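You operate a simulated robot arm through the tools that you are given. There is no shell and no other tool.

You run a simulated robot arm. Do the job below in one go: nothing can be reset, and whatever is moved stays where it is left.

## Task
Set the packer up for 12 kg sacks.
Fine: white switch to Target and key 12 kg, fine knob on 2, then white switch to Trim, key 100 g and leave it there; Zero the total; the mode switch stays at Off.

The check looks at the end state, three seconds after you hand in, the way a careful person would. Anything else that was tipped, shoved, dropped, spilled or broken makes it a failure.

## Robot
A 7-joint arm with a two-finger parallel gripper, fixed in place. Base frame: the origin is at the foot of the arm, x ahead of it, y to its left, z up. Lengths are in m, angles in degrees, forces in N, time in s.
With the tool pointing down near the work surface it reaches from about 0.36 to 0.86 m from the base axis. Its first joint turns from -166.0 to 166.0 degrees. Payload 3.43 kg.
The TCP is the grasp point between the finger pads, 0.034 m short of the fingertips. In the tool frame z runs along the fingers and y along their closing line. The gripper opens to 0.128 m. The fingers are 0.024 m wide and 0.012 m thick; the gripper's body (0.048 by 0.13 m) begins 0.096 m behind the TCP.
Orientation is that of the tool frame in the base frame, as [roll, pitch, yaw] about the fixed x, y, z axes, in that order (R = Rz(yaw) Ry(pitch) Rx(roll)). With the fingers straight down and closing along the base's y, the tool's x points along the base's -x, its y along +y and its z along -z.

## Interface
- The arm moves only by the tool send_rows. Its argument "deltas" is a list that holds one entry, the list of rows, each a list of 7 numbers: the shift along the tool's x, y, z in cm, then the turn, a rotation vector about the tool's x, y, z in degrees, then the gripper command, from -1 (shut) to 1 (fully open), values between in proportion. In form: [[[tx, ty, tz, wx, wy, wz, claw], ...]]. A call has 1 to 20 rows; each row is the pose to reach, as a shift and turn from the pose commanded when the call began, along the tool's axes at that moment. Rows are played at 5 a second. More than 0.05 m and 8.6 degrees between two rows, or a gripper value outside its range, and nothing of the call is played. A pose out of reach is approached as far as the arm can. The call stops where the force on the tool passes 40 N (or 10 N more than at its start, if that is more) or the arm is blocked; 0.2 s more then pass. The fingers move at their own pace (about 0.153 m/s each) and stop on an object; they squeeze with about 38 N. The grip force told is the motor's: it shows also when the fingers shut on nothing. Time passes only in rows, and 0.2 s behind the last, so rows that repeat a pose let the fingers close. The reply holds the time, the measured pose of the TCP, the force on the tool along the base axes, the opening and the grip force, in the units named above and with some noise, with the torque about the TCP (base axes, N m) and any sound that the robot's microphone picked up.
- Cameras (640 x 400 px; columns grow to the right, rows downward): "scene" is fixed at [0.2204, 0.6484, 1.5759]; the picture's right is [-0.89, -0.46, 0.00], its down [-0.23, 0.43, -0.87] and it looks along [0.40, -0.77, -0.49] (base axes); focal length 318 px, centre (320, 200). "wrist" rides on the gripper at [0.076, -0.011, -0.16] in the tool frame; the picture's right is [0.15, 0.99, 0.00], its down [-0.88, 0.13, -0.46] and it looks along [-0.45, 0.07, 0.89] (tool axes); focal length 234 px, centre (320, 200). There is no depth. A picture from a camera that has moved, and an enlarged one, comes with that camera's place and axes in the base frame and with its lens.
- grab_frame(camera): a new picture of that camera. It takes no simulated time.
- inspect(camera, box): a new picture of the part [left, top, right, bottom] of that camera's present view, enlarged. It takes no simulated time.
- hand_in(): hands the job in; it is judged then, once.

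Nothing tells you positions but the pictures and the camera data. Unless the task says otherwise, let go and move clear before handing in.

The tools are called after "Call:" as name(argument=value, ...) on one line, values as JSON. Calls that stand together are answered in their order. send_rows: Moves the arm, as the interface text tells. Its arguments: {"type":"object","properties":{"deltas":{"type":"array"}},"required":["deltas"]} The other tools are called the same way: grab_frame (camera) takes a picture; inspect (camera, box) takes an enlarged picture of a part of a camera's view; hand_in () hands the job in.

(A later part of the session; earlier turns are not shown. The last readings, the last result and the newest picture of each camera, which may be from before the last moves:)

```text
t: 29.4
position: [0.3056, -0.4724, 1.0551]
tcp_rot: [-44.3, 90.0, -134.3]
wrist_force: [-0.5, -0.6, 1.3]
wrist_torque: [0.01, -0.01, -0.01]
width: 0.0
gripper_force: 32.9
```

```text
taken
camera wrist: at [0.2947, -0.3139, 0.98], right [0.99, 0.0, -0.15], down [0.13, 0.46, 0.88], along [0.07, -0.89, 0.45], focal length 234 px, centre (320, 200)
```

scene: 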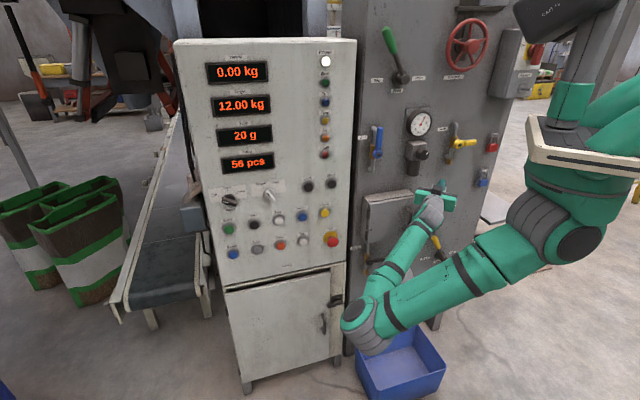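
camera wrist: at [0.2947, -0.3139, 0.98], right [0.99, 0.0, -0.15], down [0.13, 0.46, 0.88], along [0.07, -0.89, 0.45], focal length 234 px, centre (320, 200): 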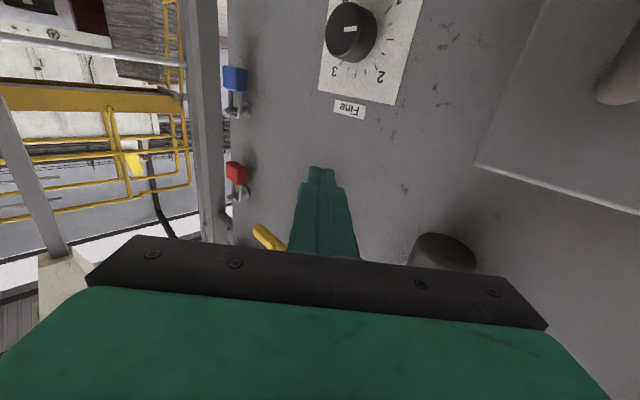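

The skewed approach is reachable. I place the knob axis at s≈-0.176, z≈0.938, with its face at d≈-0.614. Next I'll roll the gripper 90° so the fingers close vertically, open it and lower to the knob's height.

Call:
send_rows(deltas=[[[0, 0, -1, 0, 0, -8, -0.5], [0, 0, -1, 0, 0, -16, 0], [0, 0, -1, 0, 0, -24, 0.25], [0, 0, -1, 0, 0, -32, 0.25], [1, 0, -1, 0, 0, -40, 0.25], [3, 0, -1, 0, 0, -48, 0.25], [5, 0.5, -1, 0, 0, -56, 0.25], [7, 0.7, -1, 0, 0, -64, 0.25], [9, 0.7, -1, 0, 0, -72, 0.25], [10, 0.7, -1, 0, 0, -80, 0.25], [11, 0.7, -1, 0, 0, -86, 0.25], [11.7, 0.7, -1, 0, 0, -90, 0.25], [11.7, 0.7, -1, 0, 0, -90, 0.25]]])

Call:
grab_frame(camera="scene")

Call:
grab_frame(camera="wrist")

```text
t: 32.2
position: [0.3105, -0.4625, 0.9353]
tcp_rot: [-90.0, -0.1, -180.0]
wrist_force: [-0.2, -0.3, 0.3]
wrist_torque: [0.05, 0.03, 0.03]
width: 0.0799
gripper_force: 0.1
```

```text
taken
```

scene: 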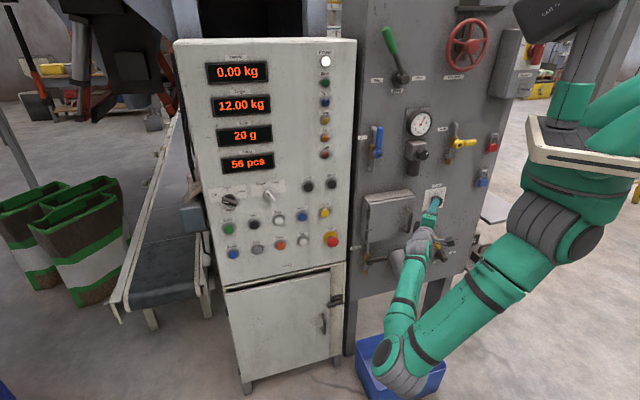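

```text
taken
camera wrist: at [0.2358, -0.3026, 0.9468], right [-0.15, 0.0, -0.99], down [0.88, 0.46, -0.13], along [0.45, -0.89, -0.07], focal length 234 px, centre (320, 200)
```

wrist: 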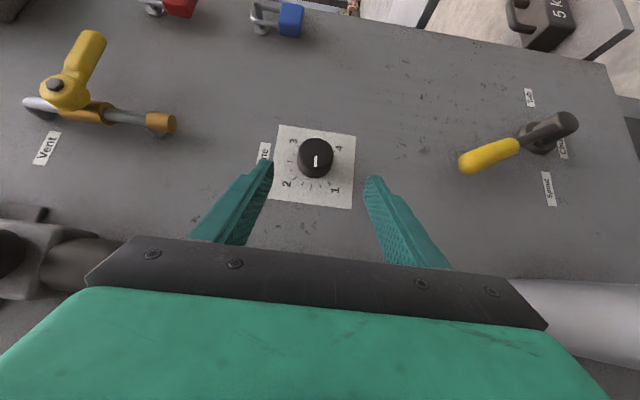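

Call:
inspect(camera="wrist", box=[255, 110, 375, 220])

Call:
inspect(camera="scene", box=[395, 175, 485, 245])

```text
3.64 times, centred on (315, 165) of wrist
camera zoom: at [0.2358, -0.3026, 0.9468], right [-0.15, 0.0, -0.99], down [0.88, 0.46, -0.13], along [0.45, -0.89, -0.07], focal length 852 px, centre (338, 327)
```

zoom: 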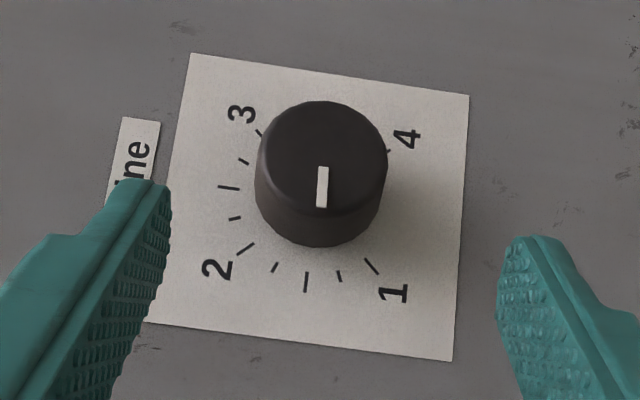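

```text
5.71 times, centred on (440, 210) of scene
camera zoom: at [0.2204, 0.6484, 1.5759], right [-0.89, -0.46, 0.0], down [-0.23, 0.43, -0.87], along [0.4, -0.77, -0.49], focal length 1816 px, centre (-366, 143)
```

zoom: 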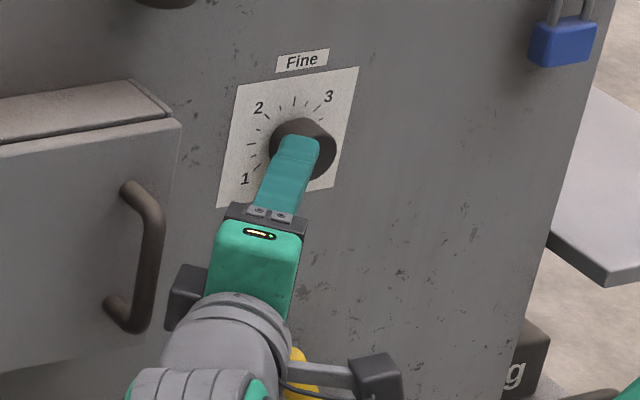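

The dial runs from 1 to 4 with 90° between numbers, and the pointer is at about 1.5. It needs roughly 45° clockwise to reach 2. I'll rehearse that rotation about the knob axis in the air first to check the reach.

Call:
send_rows(deltas=[[[0, -0.24, 0, -5.66, 0, 5.66, 0.25], [0.05, -0.48, 0.05, -11.31, 0, 11.31, 0.25], [0.11, -0.72, 0.11, -16.97, 0, 16.97, 0.25], [0.19, -0.93, 0.19, -22.63, 0, 22.63, 0.25], [0.29, -1.13, 0.29, -28.28, 0, 28.28, 0.25], [0.41, -1.31, 0.41, -33.94, 0, 33.94, 0.25], [0.41, -1.31, 0.41, -33.94, 0, 33.94, 0.25]]])

Call:
grab_frame(camera="scene")

Call:
grab_frame(camera="wrist")

```text
t: 33.8
position: [0.3077, -0.4654, 0.9486]
tcp_rot: [-128.3, 31.8, 168.9]
wrist_force: [1.2, 0.4, 0.9]
wrist_torque: [0.01, 0.05, -0.08]
width: 0.08
gripper_force: 0.1
```

```text
taken
```

scene: 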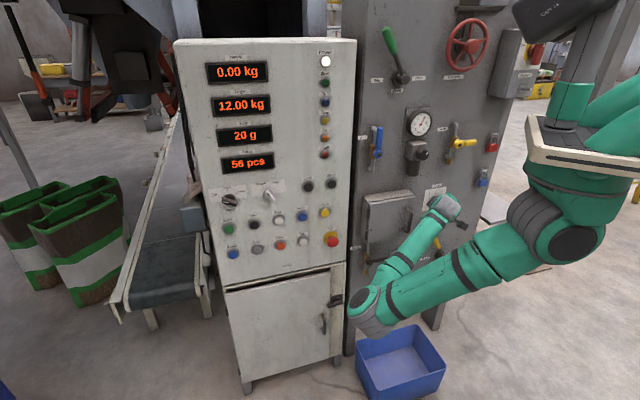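

```text
taken
camera wrist: at [0.2123, -0.3268, 1.0004], right [0.4, 0.55, -0.74], down [0.73, 0.3, 0.62], along [0.56, -0.78, -0.28], focal length 234 px, centre (320, 200)
```

wrist: 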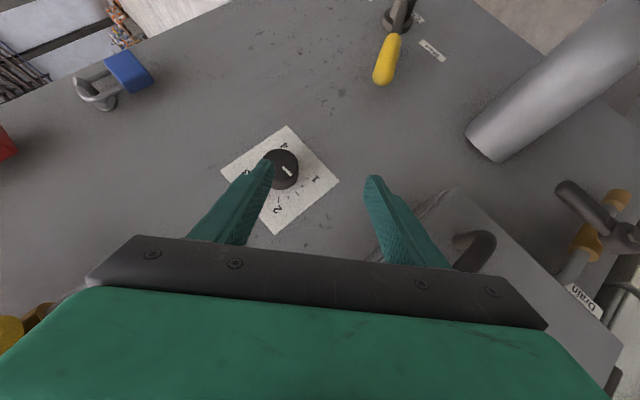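

The rotation is reachable. I'll return to the start angle and go in over the knob.

Call:
send_rows(deltas=[[[0, 0.24, 0, 5.66, 0, -5.66, 0.25], [0.05, 0.48, 0.05, 11.31, 0, -11.31, 0.25], [0.11, 0.72, 0.11, 16.97, 0, -16.97, 0.25], [0.19, 0.93, 0.19, 22.63, 0, -22.63, 0.25], [0.29, 1.13, 0.29, 28.28, 0, -28.28, 0.25], [0.41, 1.31, 0.41, 33.94, 0, -33.94, 0.25], [0.41, 1.31, 0.41, 33.94, 0, -33.94, 0.25]]])

Call:
send_rows(deltas=[[[-0.1, -0.35, 2, 0, 0, 0, 0.2], [-0.1, -0.35, 4.5, 0, 0, 0, 0.1], [-0.1, -0.35, 4.5, 0, 0, 0, 0.1]]])

Call:
inspect(camera="wrist", box=[235, 80, 395, 220])

Call:
inspect(camera="scene", box=[395, 175, 485, 245])

```text
t: 35.4
position: [0.3105, -0.4614, 0.9362]
tcp_rot: [-89.8, -0.2, 179.9]
wrist_force: [0.2, -0.4, -0.6]
wrist_torque: [0.0, 0.0, 0.03]
width: 0.08
gripper_force: 0.1
```

```text
t: 36.2
position: [0.3117, -0.5067, 0.9387]
tcp_rot: [-90.1, 0.0, -180.0]
wrist_force: [0.5, 1.3, -1.0]
wrist_torque: [-0.02, -0.02, 0.0]
width: 0.0703
gripper_force: 0.0
```

```text
2.86 times, centred on (315, 150) of wrist
camera zoom: at [0.2367, -0.3487, 0.9506], right [-0.15, 0.0, -0.99], down [0.88, 0.46, -0.13], along [0.45, -0.89, -0.07], focal length 669 px, centre (334, 343)
```

zoom: 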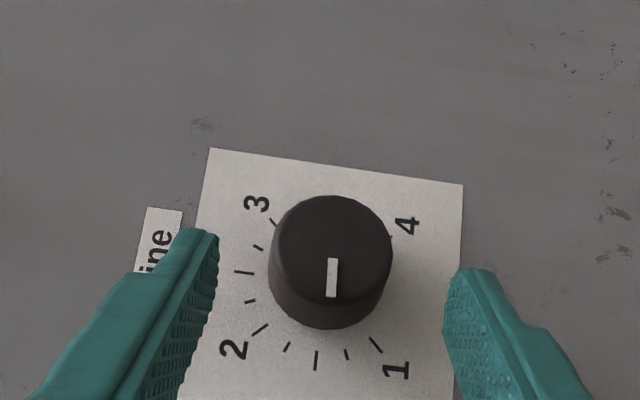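

```text
5.71 times, centred on (440, 210) of scene
camera zoom: at [0.2204, 0.6484, 1.5759], right [-0.89, -0.46, 0.0], down [-0.23, 0.43, -0.87], along [0.4, -0.77, -0.49], focal length 1816 px, centre (-366, 143)
```

zoom: 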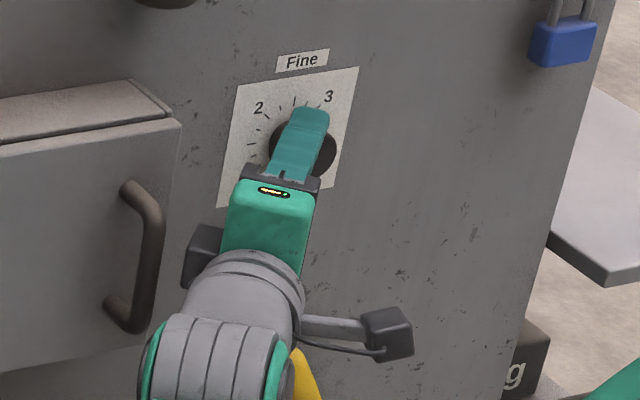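

Call:
send_rows(deltas=[[[0, 0, 1.5, 0, 0, 0, 0.1], [0, 0, 2.8, 0, 0, 0, 0.1], [0, 0, 2.8, 0, 0, 0, 0.1]]])

Call:
inspect(camera="wrist", box=[235, 80, 395, 220])

```text
t: 37.0
position: [0.3116, -0.5345, 0.9384]
tcp_rot: [-89.9, 0.0, 180.0]
wrist_force: [-0.1, -0.9, 0.6]
wrist_torque: [-0.02, 0.02, -0.02]
width: 0.0704
gripper_force: 0.0
```

```text
2.86 times, centred on (315, 150) of wrist
camera zoom: at [0.2364, -0.3754, 0.9505], right [-0.15, 0.0, -0.99], down [0.88, 0.46, -0.13], along [0.45, -0.89, -0.07], focal length 669 px, centre (334, 343)
```

zoom: 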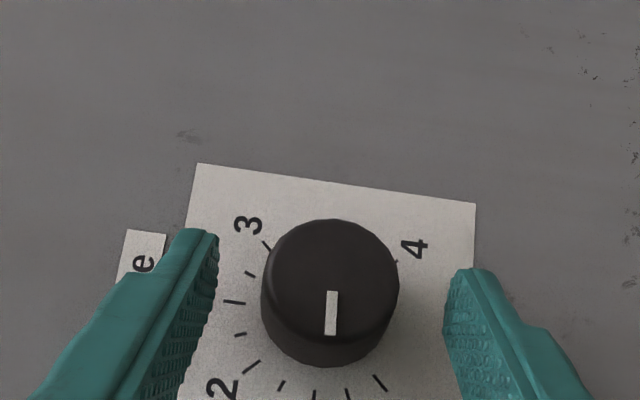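

Call:
send_rows(deltas=[[[0, 0, 0, 0, 0, 0, -0.2], [0, 0, 0, 0, 0, 0, -0.35], [0, 0, 0, 0, 0, 0, -0.5], [0, 0, 0, 0, 0, 0, -0.5]]])

Call:
inspect(camera="wrist", box=[235, 80, 395, 220])

```text
t: 38.0
position: [0.3113, -0.5337, 0.9397]
tcp_rot: [-89.8, -0.1, -179.8]
wrist_force: [1.9, -5.9, 10.9]
wrist_torque: [-0.49, -0.14, -0.03]
width: 0.0411
gripper_force: 44.9
```

```text
2.86 times, centred on (315, 150) of wrist
camera zoom: at [0.2363, -0.3752, 0.9512], right [-0.15, 0.0, -0.99], down [0.88, 0.46, -0.13], along [0.45, -0.89, -0.06], focal length 669 px, centre (334, 343)
```

zoom: 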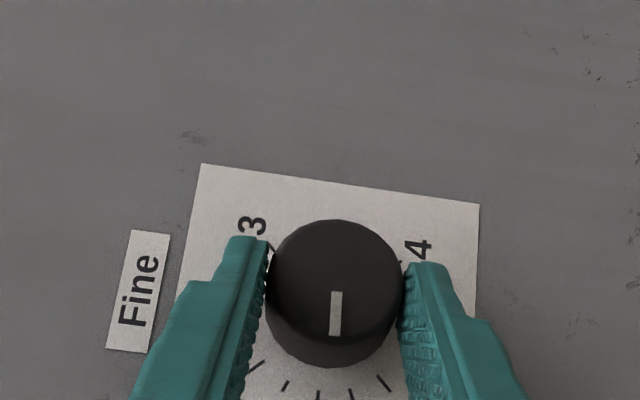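

The knob is gripped at 41 mm. Now I'll rotate it 45° clockwise about its axis.

Call:
send_rows(deltas=[[[0.01, -0.35, 0.01, -5.66, 0, 5.66, -0.45], [0.055, -0.63, 0.055, -11.31, 0, 11.31, -0.45], [0.12, -0.9, 0.12, -16.97, 0, 16.97, -0.45], [0.21, -1.15, 0.21, -22.63, 0, 22.63, -0.45], [0.33, -1.37, 0.33, -28.28, 0, 28.28, -0.45], [0.41, -1.5, 0.41, -31.82, 0, 31.82, -0.45], [0.41, -1.5, 0.41, -31.82, 0, 31.82, -0.45]]])

Call:
inspect(camera="wrist", box=[235, 80, 395, 220])

Call:
inspect(camera="scene", box=[395, 165, 485, 235])

```text
t: 39.6
position: [0.3078, -0.5364, 0.9534]
tcp_rot: [-125.4, 30.1, 170.4]
wrist_force: [7.8, 7.7, 1.2]
wrist_torque: [-0.21, -0.39, 0.78]
width: 0.0408
gripper_force: 45.6
```

```text
2.86 times, centred on (315, 150) of wrist
camera zoom: at [0.2145, -0.3971, 1.0037], right [0.37, 0.52, -0.77], down [0.75, 0.33, 0.58], along [0.55, -0.79, -0.27], focal length 669 px, centre (334, 343)
```

zoom: 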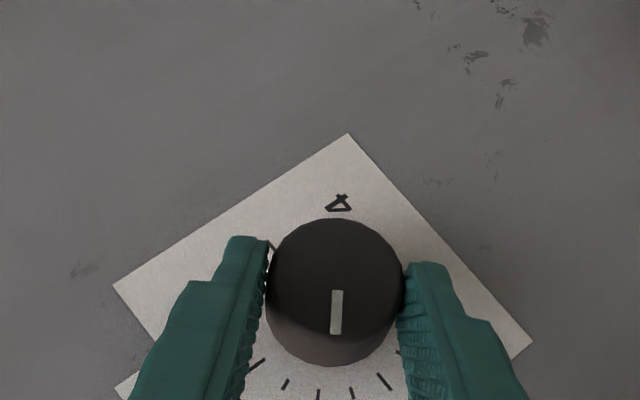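

```text
5.71 times, centred on (440, 200) of scene
camera zoom: at [0.2204, 0.6484, 1.5759], right [-0.89, -0.46, 0.0], down [-0.23, 0.43, -0.87], along [0.4, -0.77, -0.49], focal length 1816 px, centre (-366, 200)
```

zoom: 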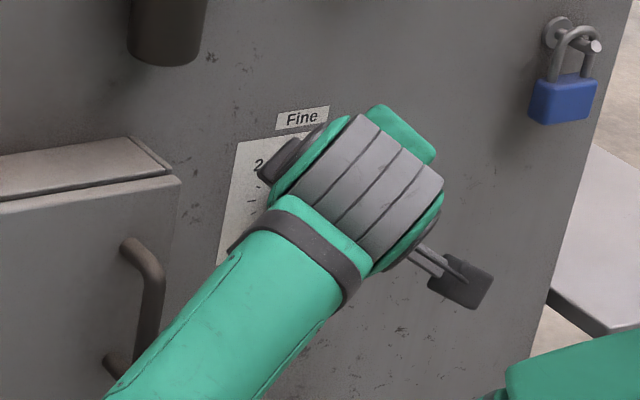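

Call:
send_rows(deltas=[[[0, 0, 0, 0, 0, 0, -0.2], [0, 0, 0, 0, 0, 0, 0.1], [0, 0, 0, 0, 0, 0, 0.1], [0, 0, -3, 0, 0, 0, 0.2], [0, 0, -7, 0, 0, 0, 0.25], [0, 0, -7, 0, 0, 0, 0.25]]])

Call:
inspect(camera="wrist", box=[235, 100, 395, 240])

```text
t: 41.0
position: [0.2957, -0.4808, 0.9897]
tcp_rot: [-125.3, 29.9, 170.3]
wrist_force: [0.4, -0.7, 0.0]
wrist_torque: [-0.02, 0.04, 0.02]
width: 0.0798
gripper_force: 0.0
```

```text
2.86 times, centred on (315, 170) of wrist
camera zoom: at [0.2022, -0.3407, 1.0394], right [0.37, 0.52, -0.77], down [0.75, 0.33, 0.58], along [0.55, -0.79, -0.27], focal length 669 px, centre (334, 286)
```

zoom: 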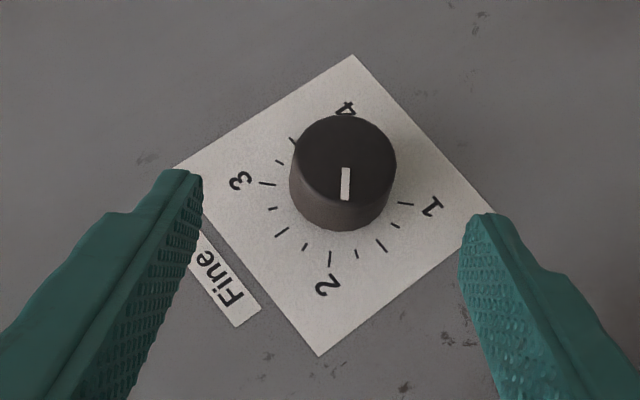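

Call:
inspect(camera="wrist", box=[290, 130, 355, 190])

```text
6.67 times, centred on (322, 160) of wrist
camera zoom: at [0.2022, -0.3407, 1.0394], right [0.37, 0.52, -0.77], down [0.75, 0.33, 0.58], along [0.55, -0.79, -0.27], focal length 1561 px, centre (303, 467)
```

zoom: 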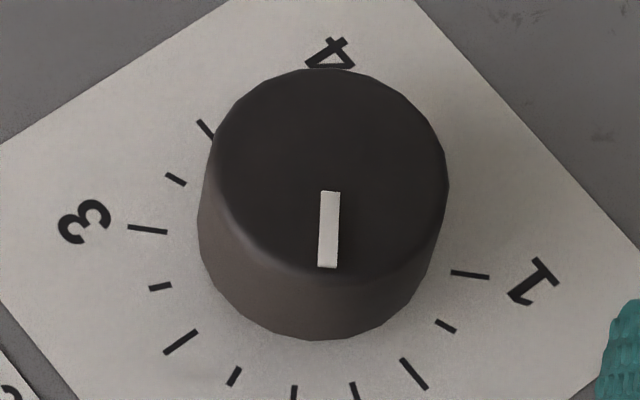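

From the ray geometry, the pointer is at about 41.5° and the 2 mark is at 45°, so it is about 3.5° short. The reading before the turn agrees with that. I'll regrip and add the remainder.

Call:
send_rows(deltas=[[[0, 0, 3, 0, 0, 0, 0.1], [0, 0, 7, 0, 0, 0, 0.1], [0, 0, 7, 0, 0, 0, -0.2], [0, 0, 7, 0, 0, 0, -0.42], [0, 0, 7, 0, 0, 0, -0.42], [0, -0.06, 7, -1.2, 0, 1.2, -0.42], [0, -0.12, 7, -2.5, 0, 2.5, -0.42], [0, -0.12, 7, -2.5, 0, 2.5, -0.42]]])

Call:
send_rows(deltas=[[[0, 0, 0, 0, 0, 0, -0.2], [0, 0, 0, 0, 0, 0, 0.1], [0, 0, 0, 0, 0, 0, 0.1], [0, 0, -3, 0, 0, 0, 0.2], [0, 0, -7, 0, 0, 0, 0.25], [0, 0, -7, 0, 0, 0, 0.25]]])

Call:
inspect(camera="wrist", box=[290, 130, 355, 190])

Call:
inspect(camera="wrist", box=[235, 100, 395, 240])

```text
t: 42.8
position: [0.3058, -0.5391, 0.9534]
tcp_rot: [-128.8, 32.0, 168.5]
wrist_force: [3.2, 7.8, -8.4]
wrist_torque: [0.39, 0.11, 0.26]
width: 0.0438
gripper_force: 5.4
```

```text
t: 44.2
position: [0.2916, -0.4804, 0.99]
tcp_rot: [-128.7, 31.9, 168.5]
wrist_force: [0.0, 0.1, 0.5]
wrist_torque: [0.0, 0.01, 0.04]
width: 0.08
gripper_force: 0.1
```

```text
6.67 times, centred on (322, 160) of wrist
camera zoom: at [0.1971, -0.3429, 1.0434], right [0.4, 0.55, -0.73], down [0.72, 0.3, 0.62], along [0.56, -0.78, -0.28], focal length 1561 px, centre (303, 467)
```

zoom: 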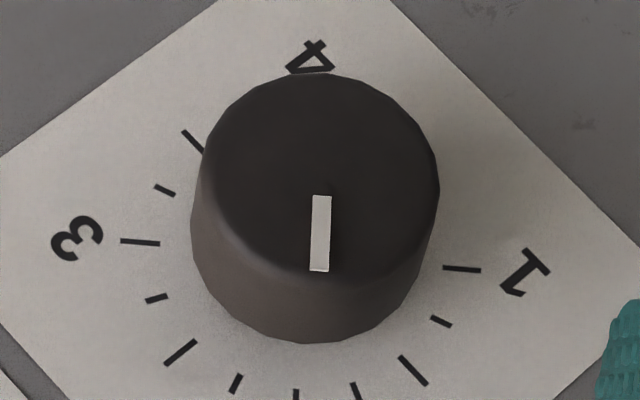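

```text
2.86 times, centred on (315, 170) of wrist
camera zoom: at [0.1971, -0.3429, 1.0434], right [0.4, 0.55, -0.73], down [0.72, 0.3, 0.62], along [0.56, -0.78, -0.28], focal length 669 px, centre (334, 286)
```

zoom: 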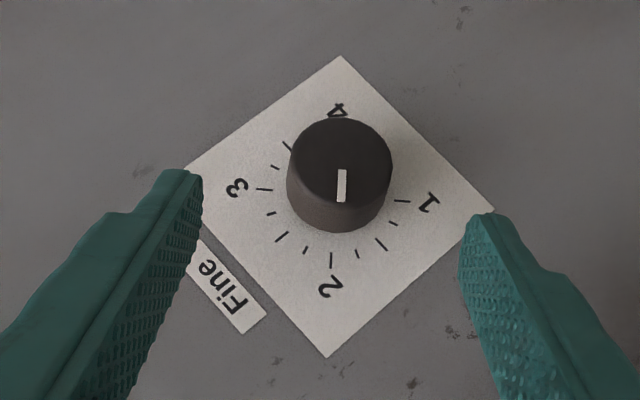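

The pointer now measures about 44–45°, which is on the 2 mark. I'll retrace the path out: undo the cone rotation, undo the roll, rise to the corridor height and swing back.

Call:
send_rows(deltas=[[[0, 0, 0, 5.6, 0, -5.6, 0], [0, 0, 0, 11.2, 0, -11.2, -0.5], [0, 0, 0, 16.8, 0, -16.8, -1], [0, 0, 0, 22.4, 0, -22.4, -1], [0, 0, 0, 28, 0, -28, -1], [0, 0, 0, 34.3, 0, -34.3, -1], [0, 0, 0, 34.3, 0, -34.3, -1]]])

Call:
inspect(camera="scene", box=[410, 175, 470, 215])

```text
refused: row 6 steps farther than a row can; nothing moved
```

```text
10.00 times, centred on (440, 195) of scene
camera zoom: at [0.2204, 0.6484, 1.5759], right [-0.89, -0.46, 0.0], down [-0.23, 0.43, -0.87], along [0.4, -0.77, -0.49], focal length 3177 px, centre (-880, 250)
```

zoom: 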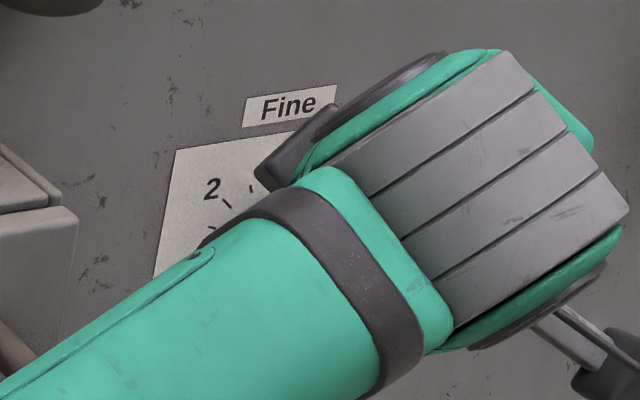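

Call:
send_rows(deltas=[[[0, 0, 0, 5.6, 0, -5.6, 0], [0, 0, 0, 11.2, 0, -11.2, -0.5], [0, 0, 0, 16.8, 0, -16.8, -1], [0, 0, 0, 22.4, 0, -22.4, -1], [0, 0, 0, 28, 0, -28, -1], [0, 0, 0, 32, 0, -32, -1], [0, 0, 0, 34.3, 0, -34.3, -1], [0, 0, 0, 34.3, 0, -34.3, -1]]])

Call:
grab_frame(camera="wrist")

Call:
inspect(camera="scene", box=[410, 175, 470, 215])

```text
t: 46.0
position: [0.2956, -0.4805, 0.9925]
tcp_rot: [-90.0, 0.0, 180.0]
wrist_force: [-0.6, 0.0, 0.4]
wrist_torque: [-0.01, 0.01, 0.03]
width: 0.0
gripper_force: 33.3
```

```text
taken
camera wrist: at [0.2194, -0.322, 1.0032], right [-0.15, 0.0, -0.99], down [0.88, 0.46, -0.13], along [0.45, -0.89, -0.07], focal length 234 px, centre (320, 200)
```

wrist: 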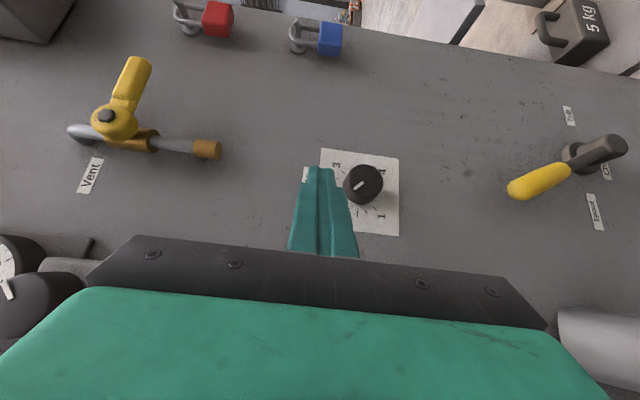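

```text
10.00 times, centred on (440, 195) of scene
camera zoom: at [0.2204, 0.6484, 1.5759], right [-0.89, -0.46, 0.0], down [-0.23, 0.43, -0.87], along [0.4, -0.77, -0.49], focal length 3177 px, centre (-880, 250)
```

zoom: 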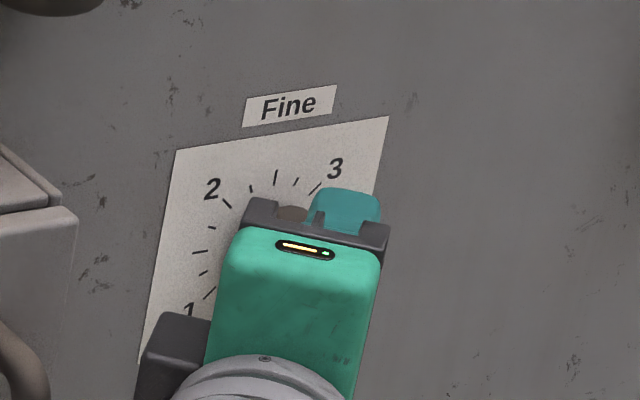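

Call:
send_rows(deltas=[[[0, -1, -0.5, 0, 0, 8, -1], [0, -2, -0.7, 0, 0, 16, -1], [0, -3, -0.7, 0, 0, 24, -1], [0, -4, -0.7, 0, 0, 32, -1], [0, -5, -0.7, 0, 0, 40, -1], [0, -5.8, -0.7, 0, 0, 48, -1], [0, -5.8, -0.7, 0, 0, 56, -1], [0, -5.8, -0.7, 0, 0, 64, -1], [0, -5.8, -0.7, 0, 0, 72, -1], [0, -5.8, -0.7, 0, 0, 80, -1], [0, -5.8, -0.7, 0, 0, 86, -1], [0, -5.8, -0.7, 0, 0, 90, -1], [0, -5.8, -0.7, 0, 0, 90, -1]]])

Call:
inspect(camera="scene", box=[410, 175, 470, 215])

Call:
grab_frame(camera="wrist")

```text
t: 48.8
position: [0.2961, -0.4731, 1.0489]
tcp_rot: [117.4, 89.9, 27.4]
wrist_force: [0.0, -0.4, -0.1]
wrist_torque: [-0.05, -0.02, -0.02]
width: 0.0001
gripper_force: 33.2
```

```text
10.00 times, centred on (440, 195) of scene
camera zoom: at [0.2204, 0.6484, 1.5759], right [-0.89, -0.46, 0.0], down [-0.23, 0.43, -0.87], along [0.4, -0.77, -0.49], focal length 3177 px, centre (-880, 250)
```

zoom: 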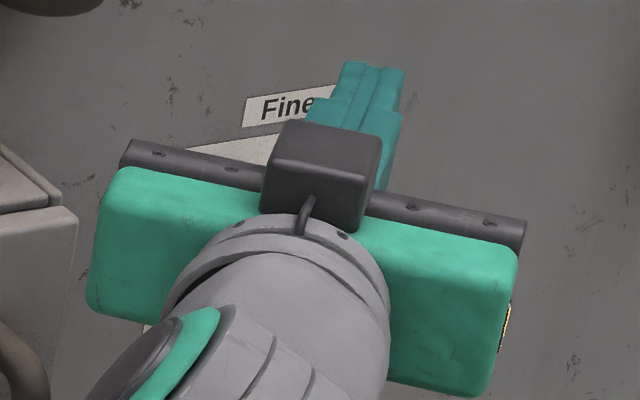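

```text
taken
camera wrist: at [0.2845, -0.315, 0.9733], right [0.99, 0.0, -0.15], down [0.13, 0.46, 0.88], along [0.07, -0.89, 0.45], focal length 234 px, centre (320, 200)
```

wrist: 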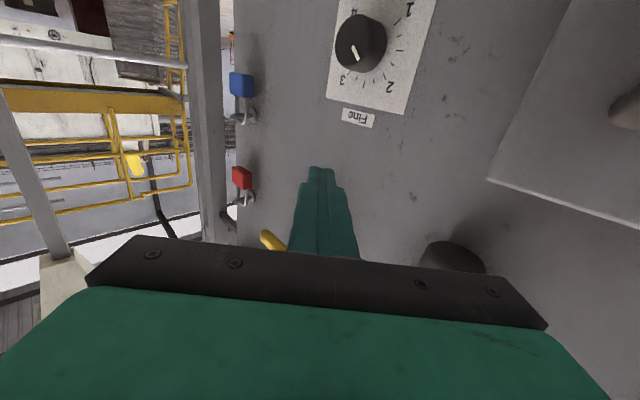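

The mark points at 2. I'll swing the arm back in front of the panel.

Call:
send_rows(deltas=[[[0, 4.01, -2.75, -5, 0, 0, -1], [0, 7.76, -5.85, -10, 0, 0, -1], [0, 11.23, -9.26, -15, 0, 0, -1], [0, 14.4, -12.96, -20, 0, 0, -1], [0, 17.22, -16.92, -25, 0, 0, -1], [0, 19.69, -21.11, -30, 0, 0, -1], [0, 21.79, -25.51, -35, 0, 0, -1], [0, 23.49, -30.06, -40, 0, 0, -1], [0, 24.79, -34.75, -45, 0, 0, -1], [0, 24.79, -34.75, -45, 0, 0, -1]]])

Call:
grab_frame(camera="scene")

Call:
inspect(camera="scene", box=[410, 175, 470, 215])

```text
t: 51.0
position: [0.5418, -0.1257, 1.0464]
tcp_rot: [-107.7, 90.0, -152.7]
wrist_force: [0.2, -0.3, 0.6]
wrist_torque: [-0.04, -0.06, -0.03]
width: 0.0001
gripper_force: 33.0
```

```text
taken
```

scene: 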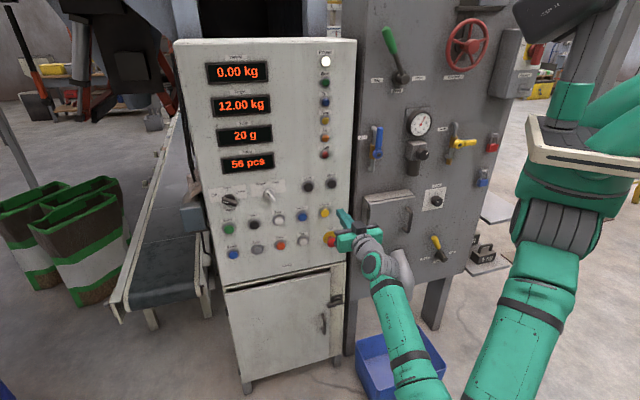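

```text
10.00 times, centred on (440, 195) of scene
camera zoom: at [0.2204, 0.6484, 1.5759], right [-0.89, -0.46, 0.0], down [-0.23, 0.43, -0.87], along [0.4, -0.77, -0.49], focal length 3177 px, centre (-880, 250)
```

zoom: 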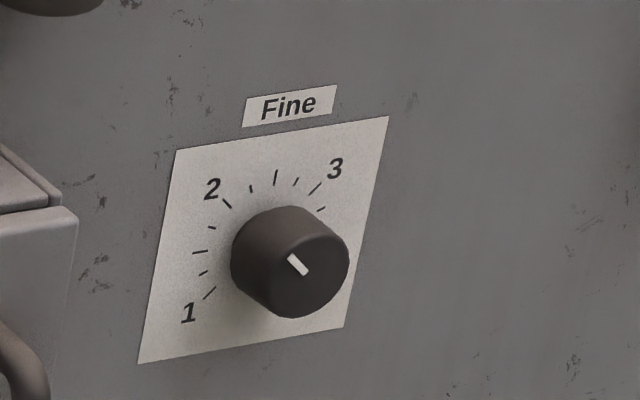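

The scene view confirms the mark is parallel to the 2 tick. Next I'll bring the white switch back to Trim.

Call:
send_rows(deltas=[[[-0.5, 4, 0, 0, 0, -7, -0.3], [-1, 8, 1, 0, 0, -14, -0.3], [-1.5, 12, 2, 0, 0, -21, -0.3], [-2, 16, 4, 0, 0, -28, -0.3], [-2.5, 20.3, 6, 0, 0, -30, -0.3], [-2.5, 20.3, 7.6, 0, 0, -30, -0.3], [-2.5, 20.3, 7.6, 0, 0, -30, -0.3]]])

Call:
inspect(camera="wrist", box=[240, 110, 420, 230])

Call:
grab_frame(camera="scene")

```text
t: 52.6
position: [0.7401, -0.0377, 1.0741]
tcp_rot: [-90.0, 60.0, -134.9]
wrist_force: [1.0, -0.2, -0.8]
wrist_torque: [-0.05, 0.02, -0.01]
width: 0.0449
gripper_force: 0.0
```

```text
3.33 times, centred on (330, 170) of wrist
camera zoom: at [0.5947, 0.0402, 1.0155], right [0.55, 0.55, -0.62], down [0.07, 0.71, 0.7], along [0.83, -0.43, 0.36], focal length 781 px, centre (287, 300)
```

zoom: 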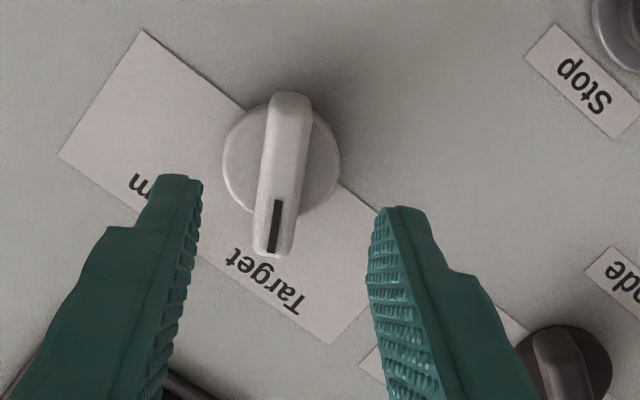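

```text
taken
```

scene: 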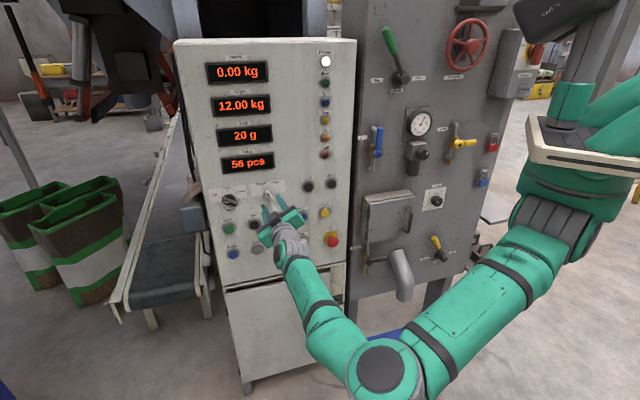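

Call:
send_rows(deltas=[[[0, 0, 2.5, 0, 0, 0, -0.3], [0, 0, 4.4, 0, 0, 0, -0.3], [0, 0, 4.4, 0, 0, 0, -0.3], [0, 0, 4.4, 0, 0, 0, -0.6], [0, 0, 4.4, 0, 0, 0, -0.8], [0, 0, 4.4, 0, 0, 0, -0.8]]])

Call:
send_rows(deltas=[[[0, 0, 0, 0, 0, 8, -0.85], [0, 0, 0, 0, 0, 16, -0.85], [0, 0, 0, 0, 0, 24, -0.85], [0, 0, 0, 0, 0, 32, -0.85], [0, 0, 0, 0, 0, 40, -0.85], [0, 0, 0, 0, 0, 48, -0.85], [0, 0, 0, 0, 0, 55, -0.85], [0, 0, 0, 0, 0, 60, -0.85], [0, 0, 0, 0, 0, 60, -0.85]]])

Call:
inspect(camera="scene", box=[215, 170, 305, 230])

```text
t: 54.0
position: [0.7693, -0.0673, 1.0744]
tcp_rot: [-89.9, 60.0, -134.8]
wrist_force: [-1.7, -2.1, 2.7]
wrist_torque: [0.0, -0.04, -0.07]
width: 0.0142
gripper_force: 1.0
```

```text
t: 56.0
position: [0.7708, -0.0676, 1.0751]
tcp_rot: [90.1, 59.8, 45.1]
wrist_force: [-7.6, -12.5, -5.3]
wrist_torque: [-0.05, 0.06, -0.41]
width: 0.0179
gripper_force: 6.9
```

```text
6.67 times, centred on (260, 200) of scene
camera zoom: at [0.2204, 0.6484, 1.5759], right [-0.89, -0.46, 0.0], down [-0.23, 0.43, -0.87], along [0.4, -0.77, -0.49], focal length 2118 px, centre (720, 200)
```

zoom: 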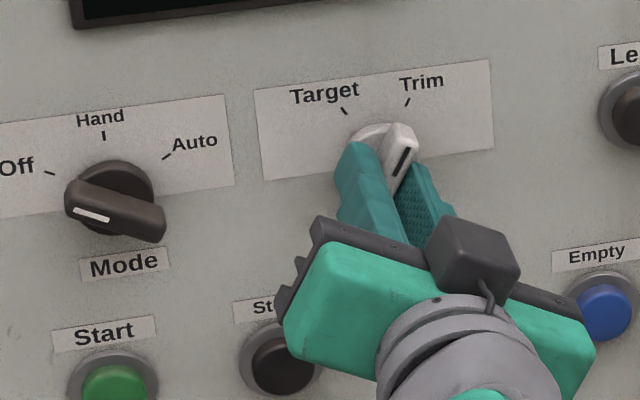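

The switch is on Trim. I'll release, retreat and straighten up.

Call:
send_rows(deltas=[[[0, 0, 0, 0, 0, 0, -0.5], [0, 0, 0, 0, 0, 0, -0.3], [0, 0, 0, 0, 0, 0, -0.3], [0, 0, -3, 0, 0, 0, -0.3], [0, 0, -5, 0, 0, 0, -0.3], [0, 0, -5, 0, 0, -8, -0.6], [0, 0, -5, 0, 0, -16, -1], [0, 0, -5, 0, 0, -24, -1], [0, 0, -5, 0, 0, -30, -1], [0, 0, -5, 0, 0, -30, -1]]])

Call:
inspect(camera="scene", box=[215, 170, 305, 230])

```text
t: 58.2
position: [0.7347, -0.0308, 1.076]
tcp_rot: [-81.8, 89.8, -126.8]
wrist_force: [-0.2, 0.6, 0.9]
wrist_torque: [0.0, 0.0, -0.04]
width: 0.0
gripper_force: 33.1
```

```text
6.67 times, centred on (260, 200) of scene
camera zoom: at [0.2204, 0.6484, 1.5759], right [-0.89, -0.46, 0.0], down [-0.23, 0.43, -0.87], along [0.4, -0.77, -0.49], focal length 2118 px, centre (720, 200)
```

zoom: 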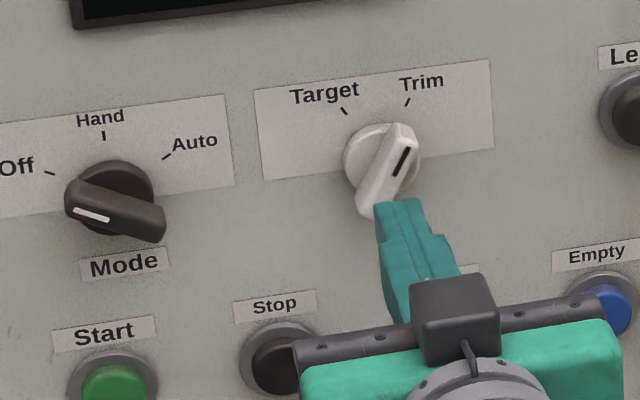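

Call:
send_rows(deltas=[[[-0.2, -4.5, 0, 0, 0, 0, -1], [-0.4, -9, 0, 0, 0, 0, -1], [-0.6, -13.5, 0, 0, 0, 0, -1], [-0.6, -18, 0, 0, 0, 0, -1], [-0.6, -22.1, 1, 0, 0, 0, -1], [-0.6, -22.1, 4, 0, 0, 0, -1], [-0.6, -22.1, 4.6, 0, 0, 0, -1], [-0.6, -22.1, 4.6, 0, 0, 0, -1]]])

Call:
send_rows(deltas=[[[0, 0, 0.8, 0, 0, 0, -1], [0, 0, -0.4, 0, 0, 0, -1], [0, 0, -0.4, 0, 0, 0, -1]]])

Call:
inspect(camera="scene", box=[180, 40, 300, 190])

```text
t: 60.0
position: [0.6137, -0.2232, 1.08]
tcp_rot: [-107.4, 90.0, -152.4]
wrist_force: [-0.5, -0.1, 0.4]
wrist_torque: [0.01, -0.02, -0.03]
width: 0.0
gripper_force: 32.8
```

```text
t: 60.8
position: [0.6108, -0.2189, 1.0802]
tcp_rot: [-128.6, 90.0, -173.7]
wrist_force: [0.3, 0.7, 0.4]
wrist_torque: [0.0, 0.02, 0.0]
width: 0.0
gripper_force: 33.1
heard: click
```

```text
2.67 times, centred on (240, 115) of scene
camera zoom: at [0.2204, 0.6484, 1.5759], right [-0.89, -0.46, 0.0], down [-0.23, 0.43, -0.87], along [0.4, -0.77, -0.49], focal length 847 px, centre (533, 427)
```

zoom: 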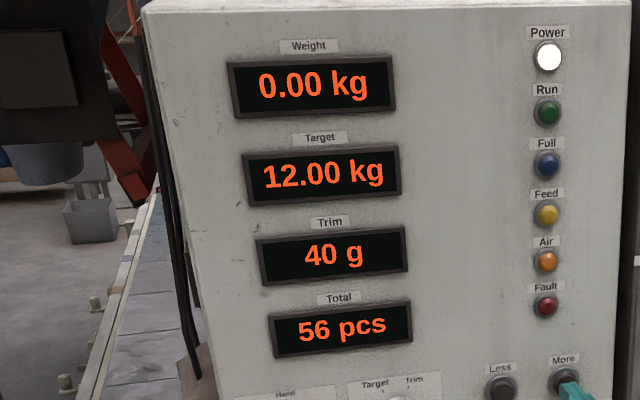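

Call:
send_rows(deltas=[[[0, 0, 0.4, 0, 0, 0, -1], [0, 0, 1.05, 0, 0, 0, -1], [0, 0, 0, 0, 0, 0, -1], [0, 0, 0, 0, 0, 0, -1]]])

Call:
inspect(camera="scene", box=[180, 40, 300, 190])

```text
t: 61.8
position: [0.6094, -0.2166, 1.0811]
tcp_rot: [59.9, 89.9, 15.1]
wrist_force: [-0.4, -0.3, 0.9]
wrist_torque: [0.0, -0.01, 0.01]
width: 0.0001
gripper_force: 33.5
```

```text
2.67 times, centred on (240, 115) of scene
camera zoom: at [0.2204, 0.6484, 1.5759], right [-0.89, -0.46, 0.0], down [-0.23, 0.43, -0.87], along [0.4, -0.77, -0.49], focal length 847 px, centre (533, 427)
```

zoom: 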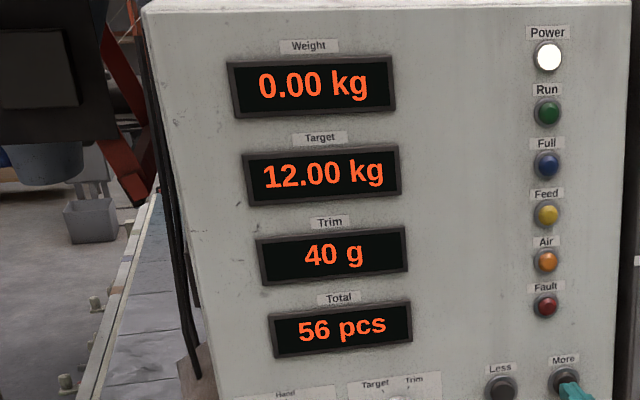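

Call:
send_rows(deltas=[[[0, 0, 0.6, 0, 0, 0, -1], [0, 0, 1.3, 0, 0, 0, -1], [0, 0, 0, 0, 0, 0, -1], [0, 0, 0, 0, 0, 0, -1]]])

Call:
inspect(camera="scene", box=[180, 40, 300, 190])

```text
t: 62.8
position: [0.609, -0.2177, 1.0818]
tcp_rot: [44.3, 90.0, -0.5]
wrist_force: [0.5, -0.2, -0.2]
wrist_torque: [0.0, 0.02, -0.01]
width: 0.0
gripper_force: 32.9
heard: click
```

```text
2.67 times, centred on (240, 115) of scene
camera zoom: at [0.2204, 0.6484, 1.5759], right [-0.89, -0.46, 0.0], down [-0.23, 0.43, -0.87], along [0.4, -0.77, -0.49], focal length 847 px, centre (533, 427)
```

zoom: 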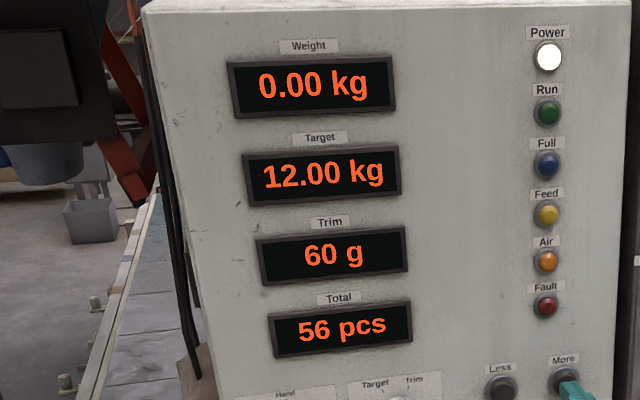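

Each click adds 20 g, so two more presses should reach 100 g. I'll do them one at a time.

Call:
send_rows(deltas=[[[0, 0, 0.6, 0, 0, 0, -1], [0, 0, 1.3, 0, 0, 0, -1], [0, 0, 0, 0, 0, 0, -1], [0, 0, 0, 0, 0, 0, -1]]])

Call:
inspect(camera="scene", box=[180, 40, 300, 190])

```text
t: 63.8
position: [0.6089, -0.217, 1.0799]
tcp_rot: [53.8, 89.9, 8.9]
wrist_force: [-0.5, -0.1, -0.1]
wrist_torque: [-0.03, 0.01, -0.01]
width: 0.0002
gripper_force: 33.5
heard: click
```

```text
2.67 times, centred on (240, 115) of scene
camera zoom: at [0.2204, 0.6484, 1.5759], right [-0.89, -0.46, 0.0], down [-0.23, 0.43, -0.87], along [0.4, -0.77, -0.49], focal length 847 px, centre (533, 427)
```

zoom: 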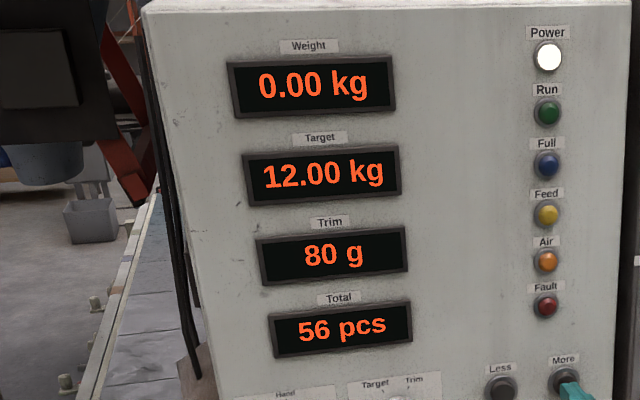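

Call:
send_rows(deltas=[[[0, 0, 0.6, 0, 0, 0, -1], [0, 0, 1.3, 0, 0, 0, -1], [0, 0, 0, 0, 0, 0, -1], [0, 0, -2, 0, 0, 0, -1]]])

Call:
inspect(camera="scene", box=[180, 40, 300, 190])

```text
t: 64.8
position: [0.5939, -0.2034, 1.0808]
tcp_rot: [-54.8, 89.9, -99.9]
wrist_force: [1.4, -0.3, -0.1]
wrist_torque: [0.02, -0.01, -0.01]
width: 0.0
gripper_force: 32.7
heard: click
```

```text
2.67 times, centred on (240, 115) of scene
camera zoom: at [0.2204, 0.6484, 1.5759], right [-0.89, -0.46, 0.0], down [-0.23, 0.43, -0.87], along [0.4, -0.77, -0.49], focal length 847 px, centre (533, 427)
```

zoom: 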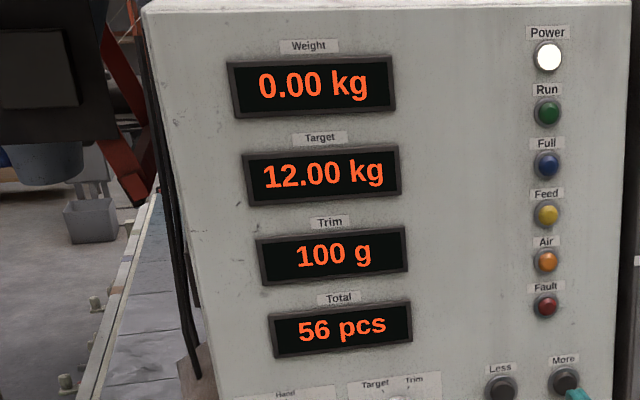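

Trim reads 100 g. Next is the grey Zero button at s≈0.556, z≈0.855.

Call:
send_rows(deltas=[[[0, 2, -2, 0, 0, 0, -1], [2, 6, -2, 0, 0, 0, -1], [5, 10, -2, 0, 0, 0, -1], [8, 14, -2, 0, 0, 0, -1], [11, 18, -2, 0, 0, 0, -1], [14, 22, -2, 0, 0, 0, -1], [17, 25.5, -2, 0, 0, 0, -1], [20, 28, -2, 0, 0, 0, -1], [22.6, 28, -2, 0, 0, 0, -1], [22.6, 28, 0, 0, 0, 0, -1], [22.6, 28, 0, 0, 0, 0, -1]]])

Call:
grab_frame(camera="wrist")

Call:
grab_frame(camera="scene")

Call:
inspect(camera="scene", box=[205, 200, 315, 275])

```text
t: 67.2
position: [0.7932, -0.0042, 0.8591]
tcp_rot: [-89.9, 89.9, -134.8]
wrist_force: [-0.1, 0.1, 0.5]
wrist_torque: [0.01, -0.02, -0.01]
width: 0.0
gripper_force: 33.2
```

```text
taken
camera wrist: at [0.6729, 0.0988, 0.7824], right [0.7, 0.7, -0.15], down [-0.23, 0.41, 0.88], along [0.68, -0.58, 0.45], focal length 234 px, centre (320, 200)
```

wrist: 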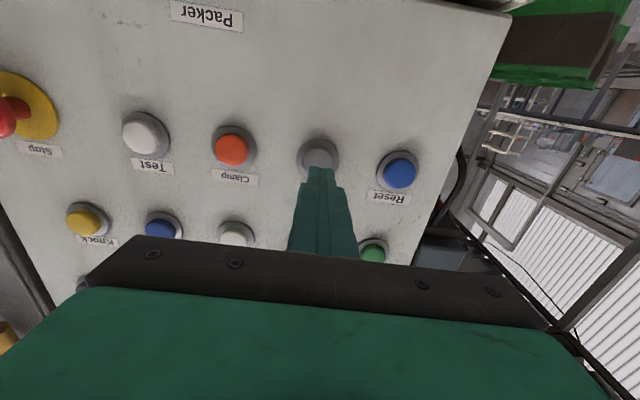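

```text
taken
```

scene: 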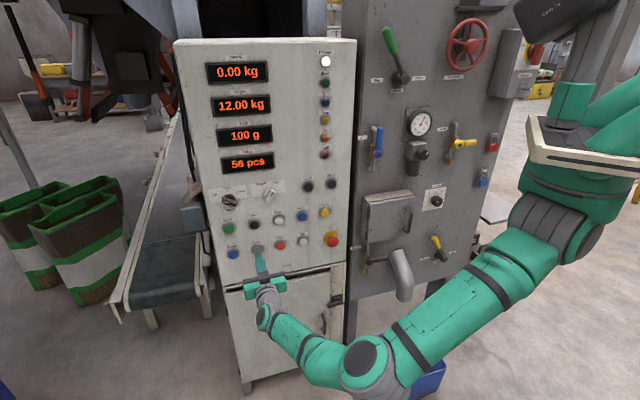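

```text
5.33 times, centred on (260, 238) of scene
camera zoom: at [0.2204, 0.6484, 1.5759], right [-0.89, -0.46, 0.0], down [-0.23, 0.43, -0.87], along [0.4, -0.77, -0.49], focal length 1695 px, centre (640, 0)
```

zoom: 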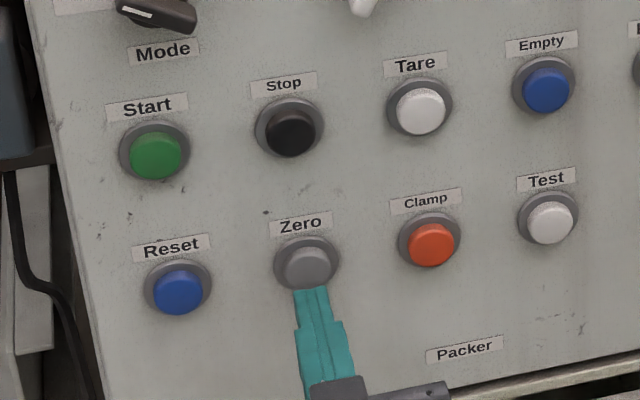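

Call:
send_rows(deltas=[[[0, -0.1, 2.5, 0, 0, 0, -1], [0, -0.1, 3.2, 0, 0, 0, -1], [0, -0.1, 3.8, 0, 0, 0, -1], [0, -0.1, 2, 0, 0, 0, -1], [0, -0.1, 0, 0, 0, 0, -1], [0, -0.1, 0, 0, 0, 0, -1]]])

Call:
grab_frame(camera="scene")

```text
t: 68.6
position: [0.79, -0.0056, 0.8549]
tcp_rot: [48.6, 90.0, 3.6]
wrist_force: [-0.1, 0.7, 0.1]
wrist_torque: [0.0, 0.0, -0.02]
width: 0.0001
gripper_force: 32.3
heard: click
```

```text
taken
```

scene: 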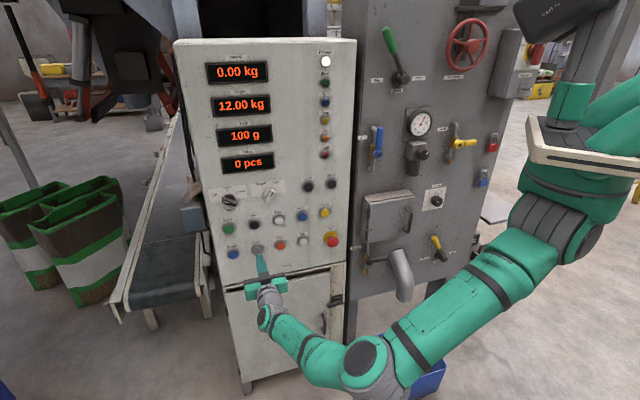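

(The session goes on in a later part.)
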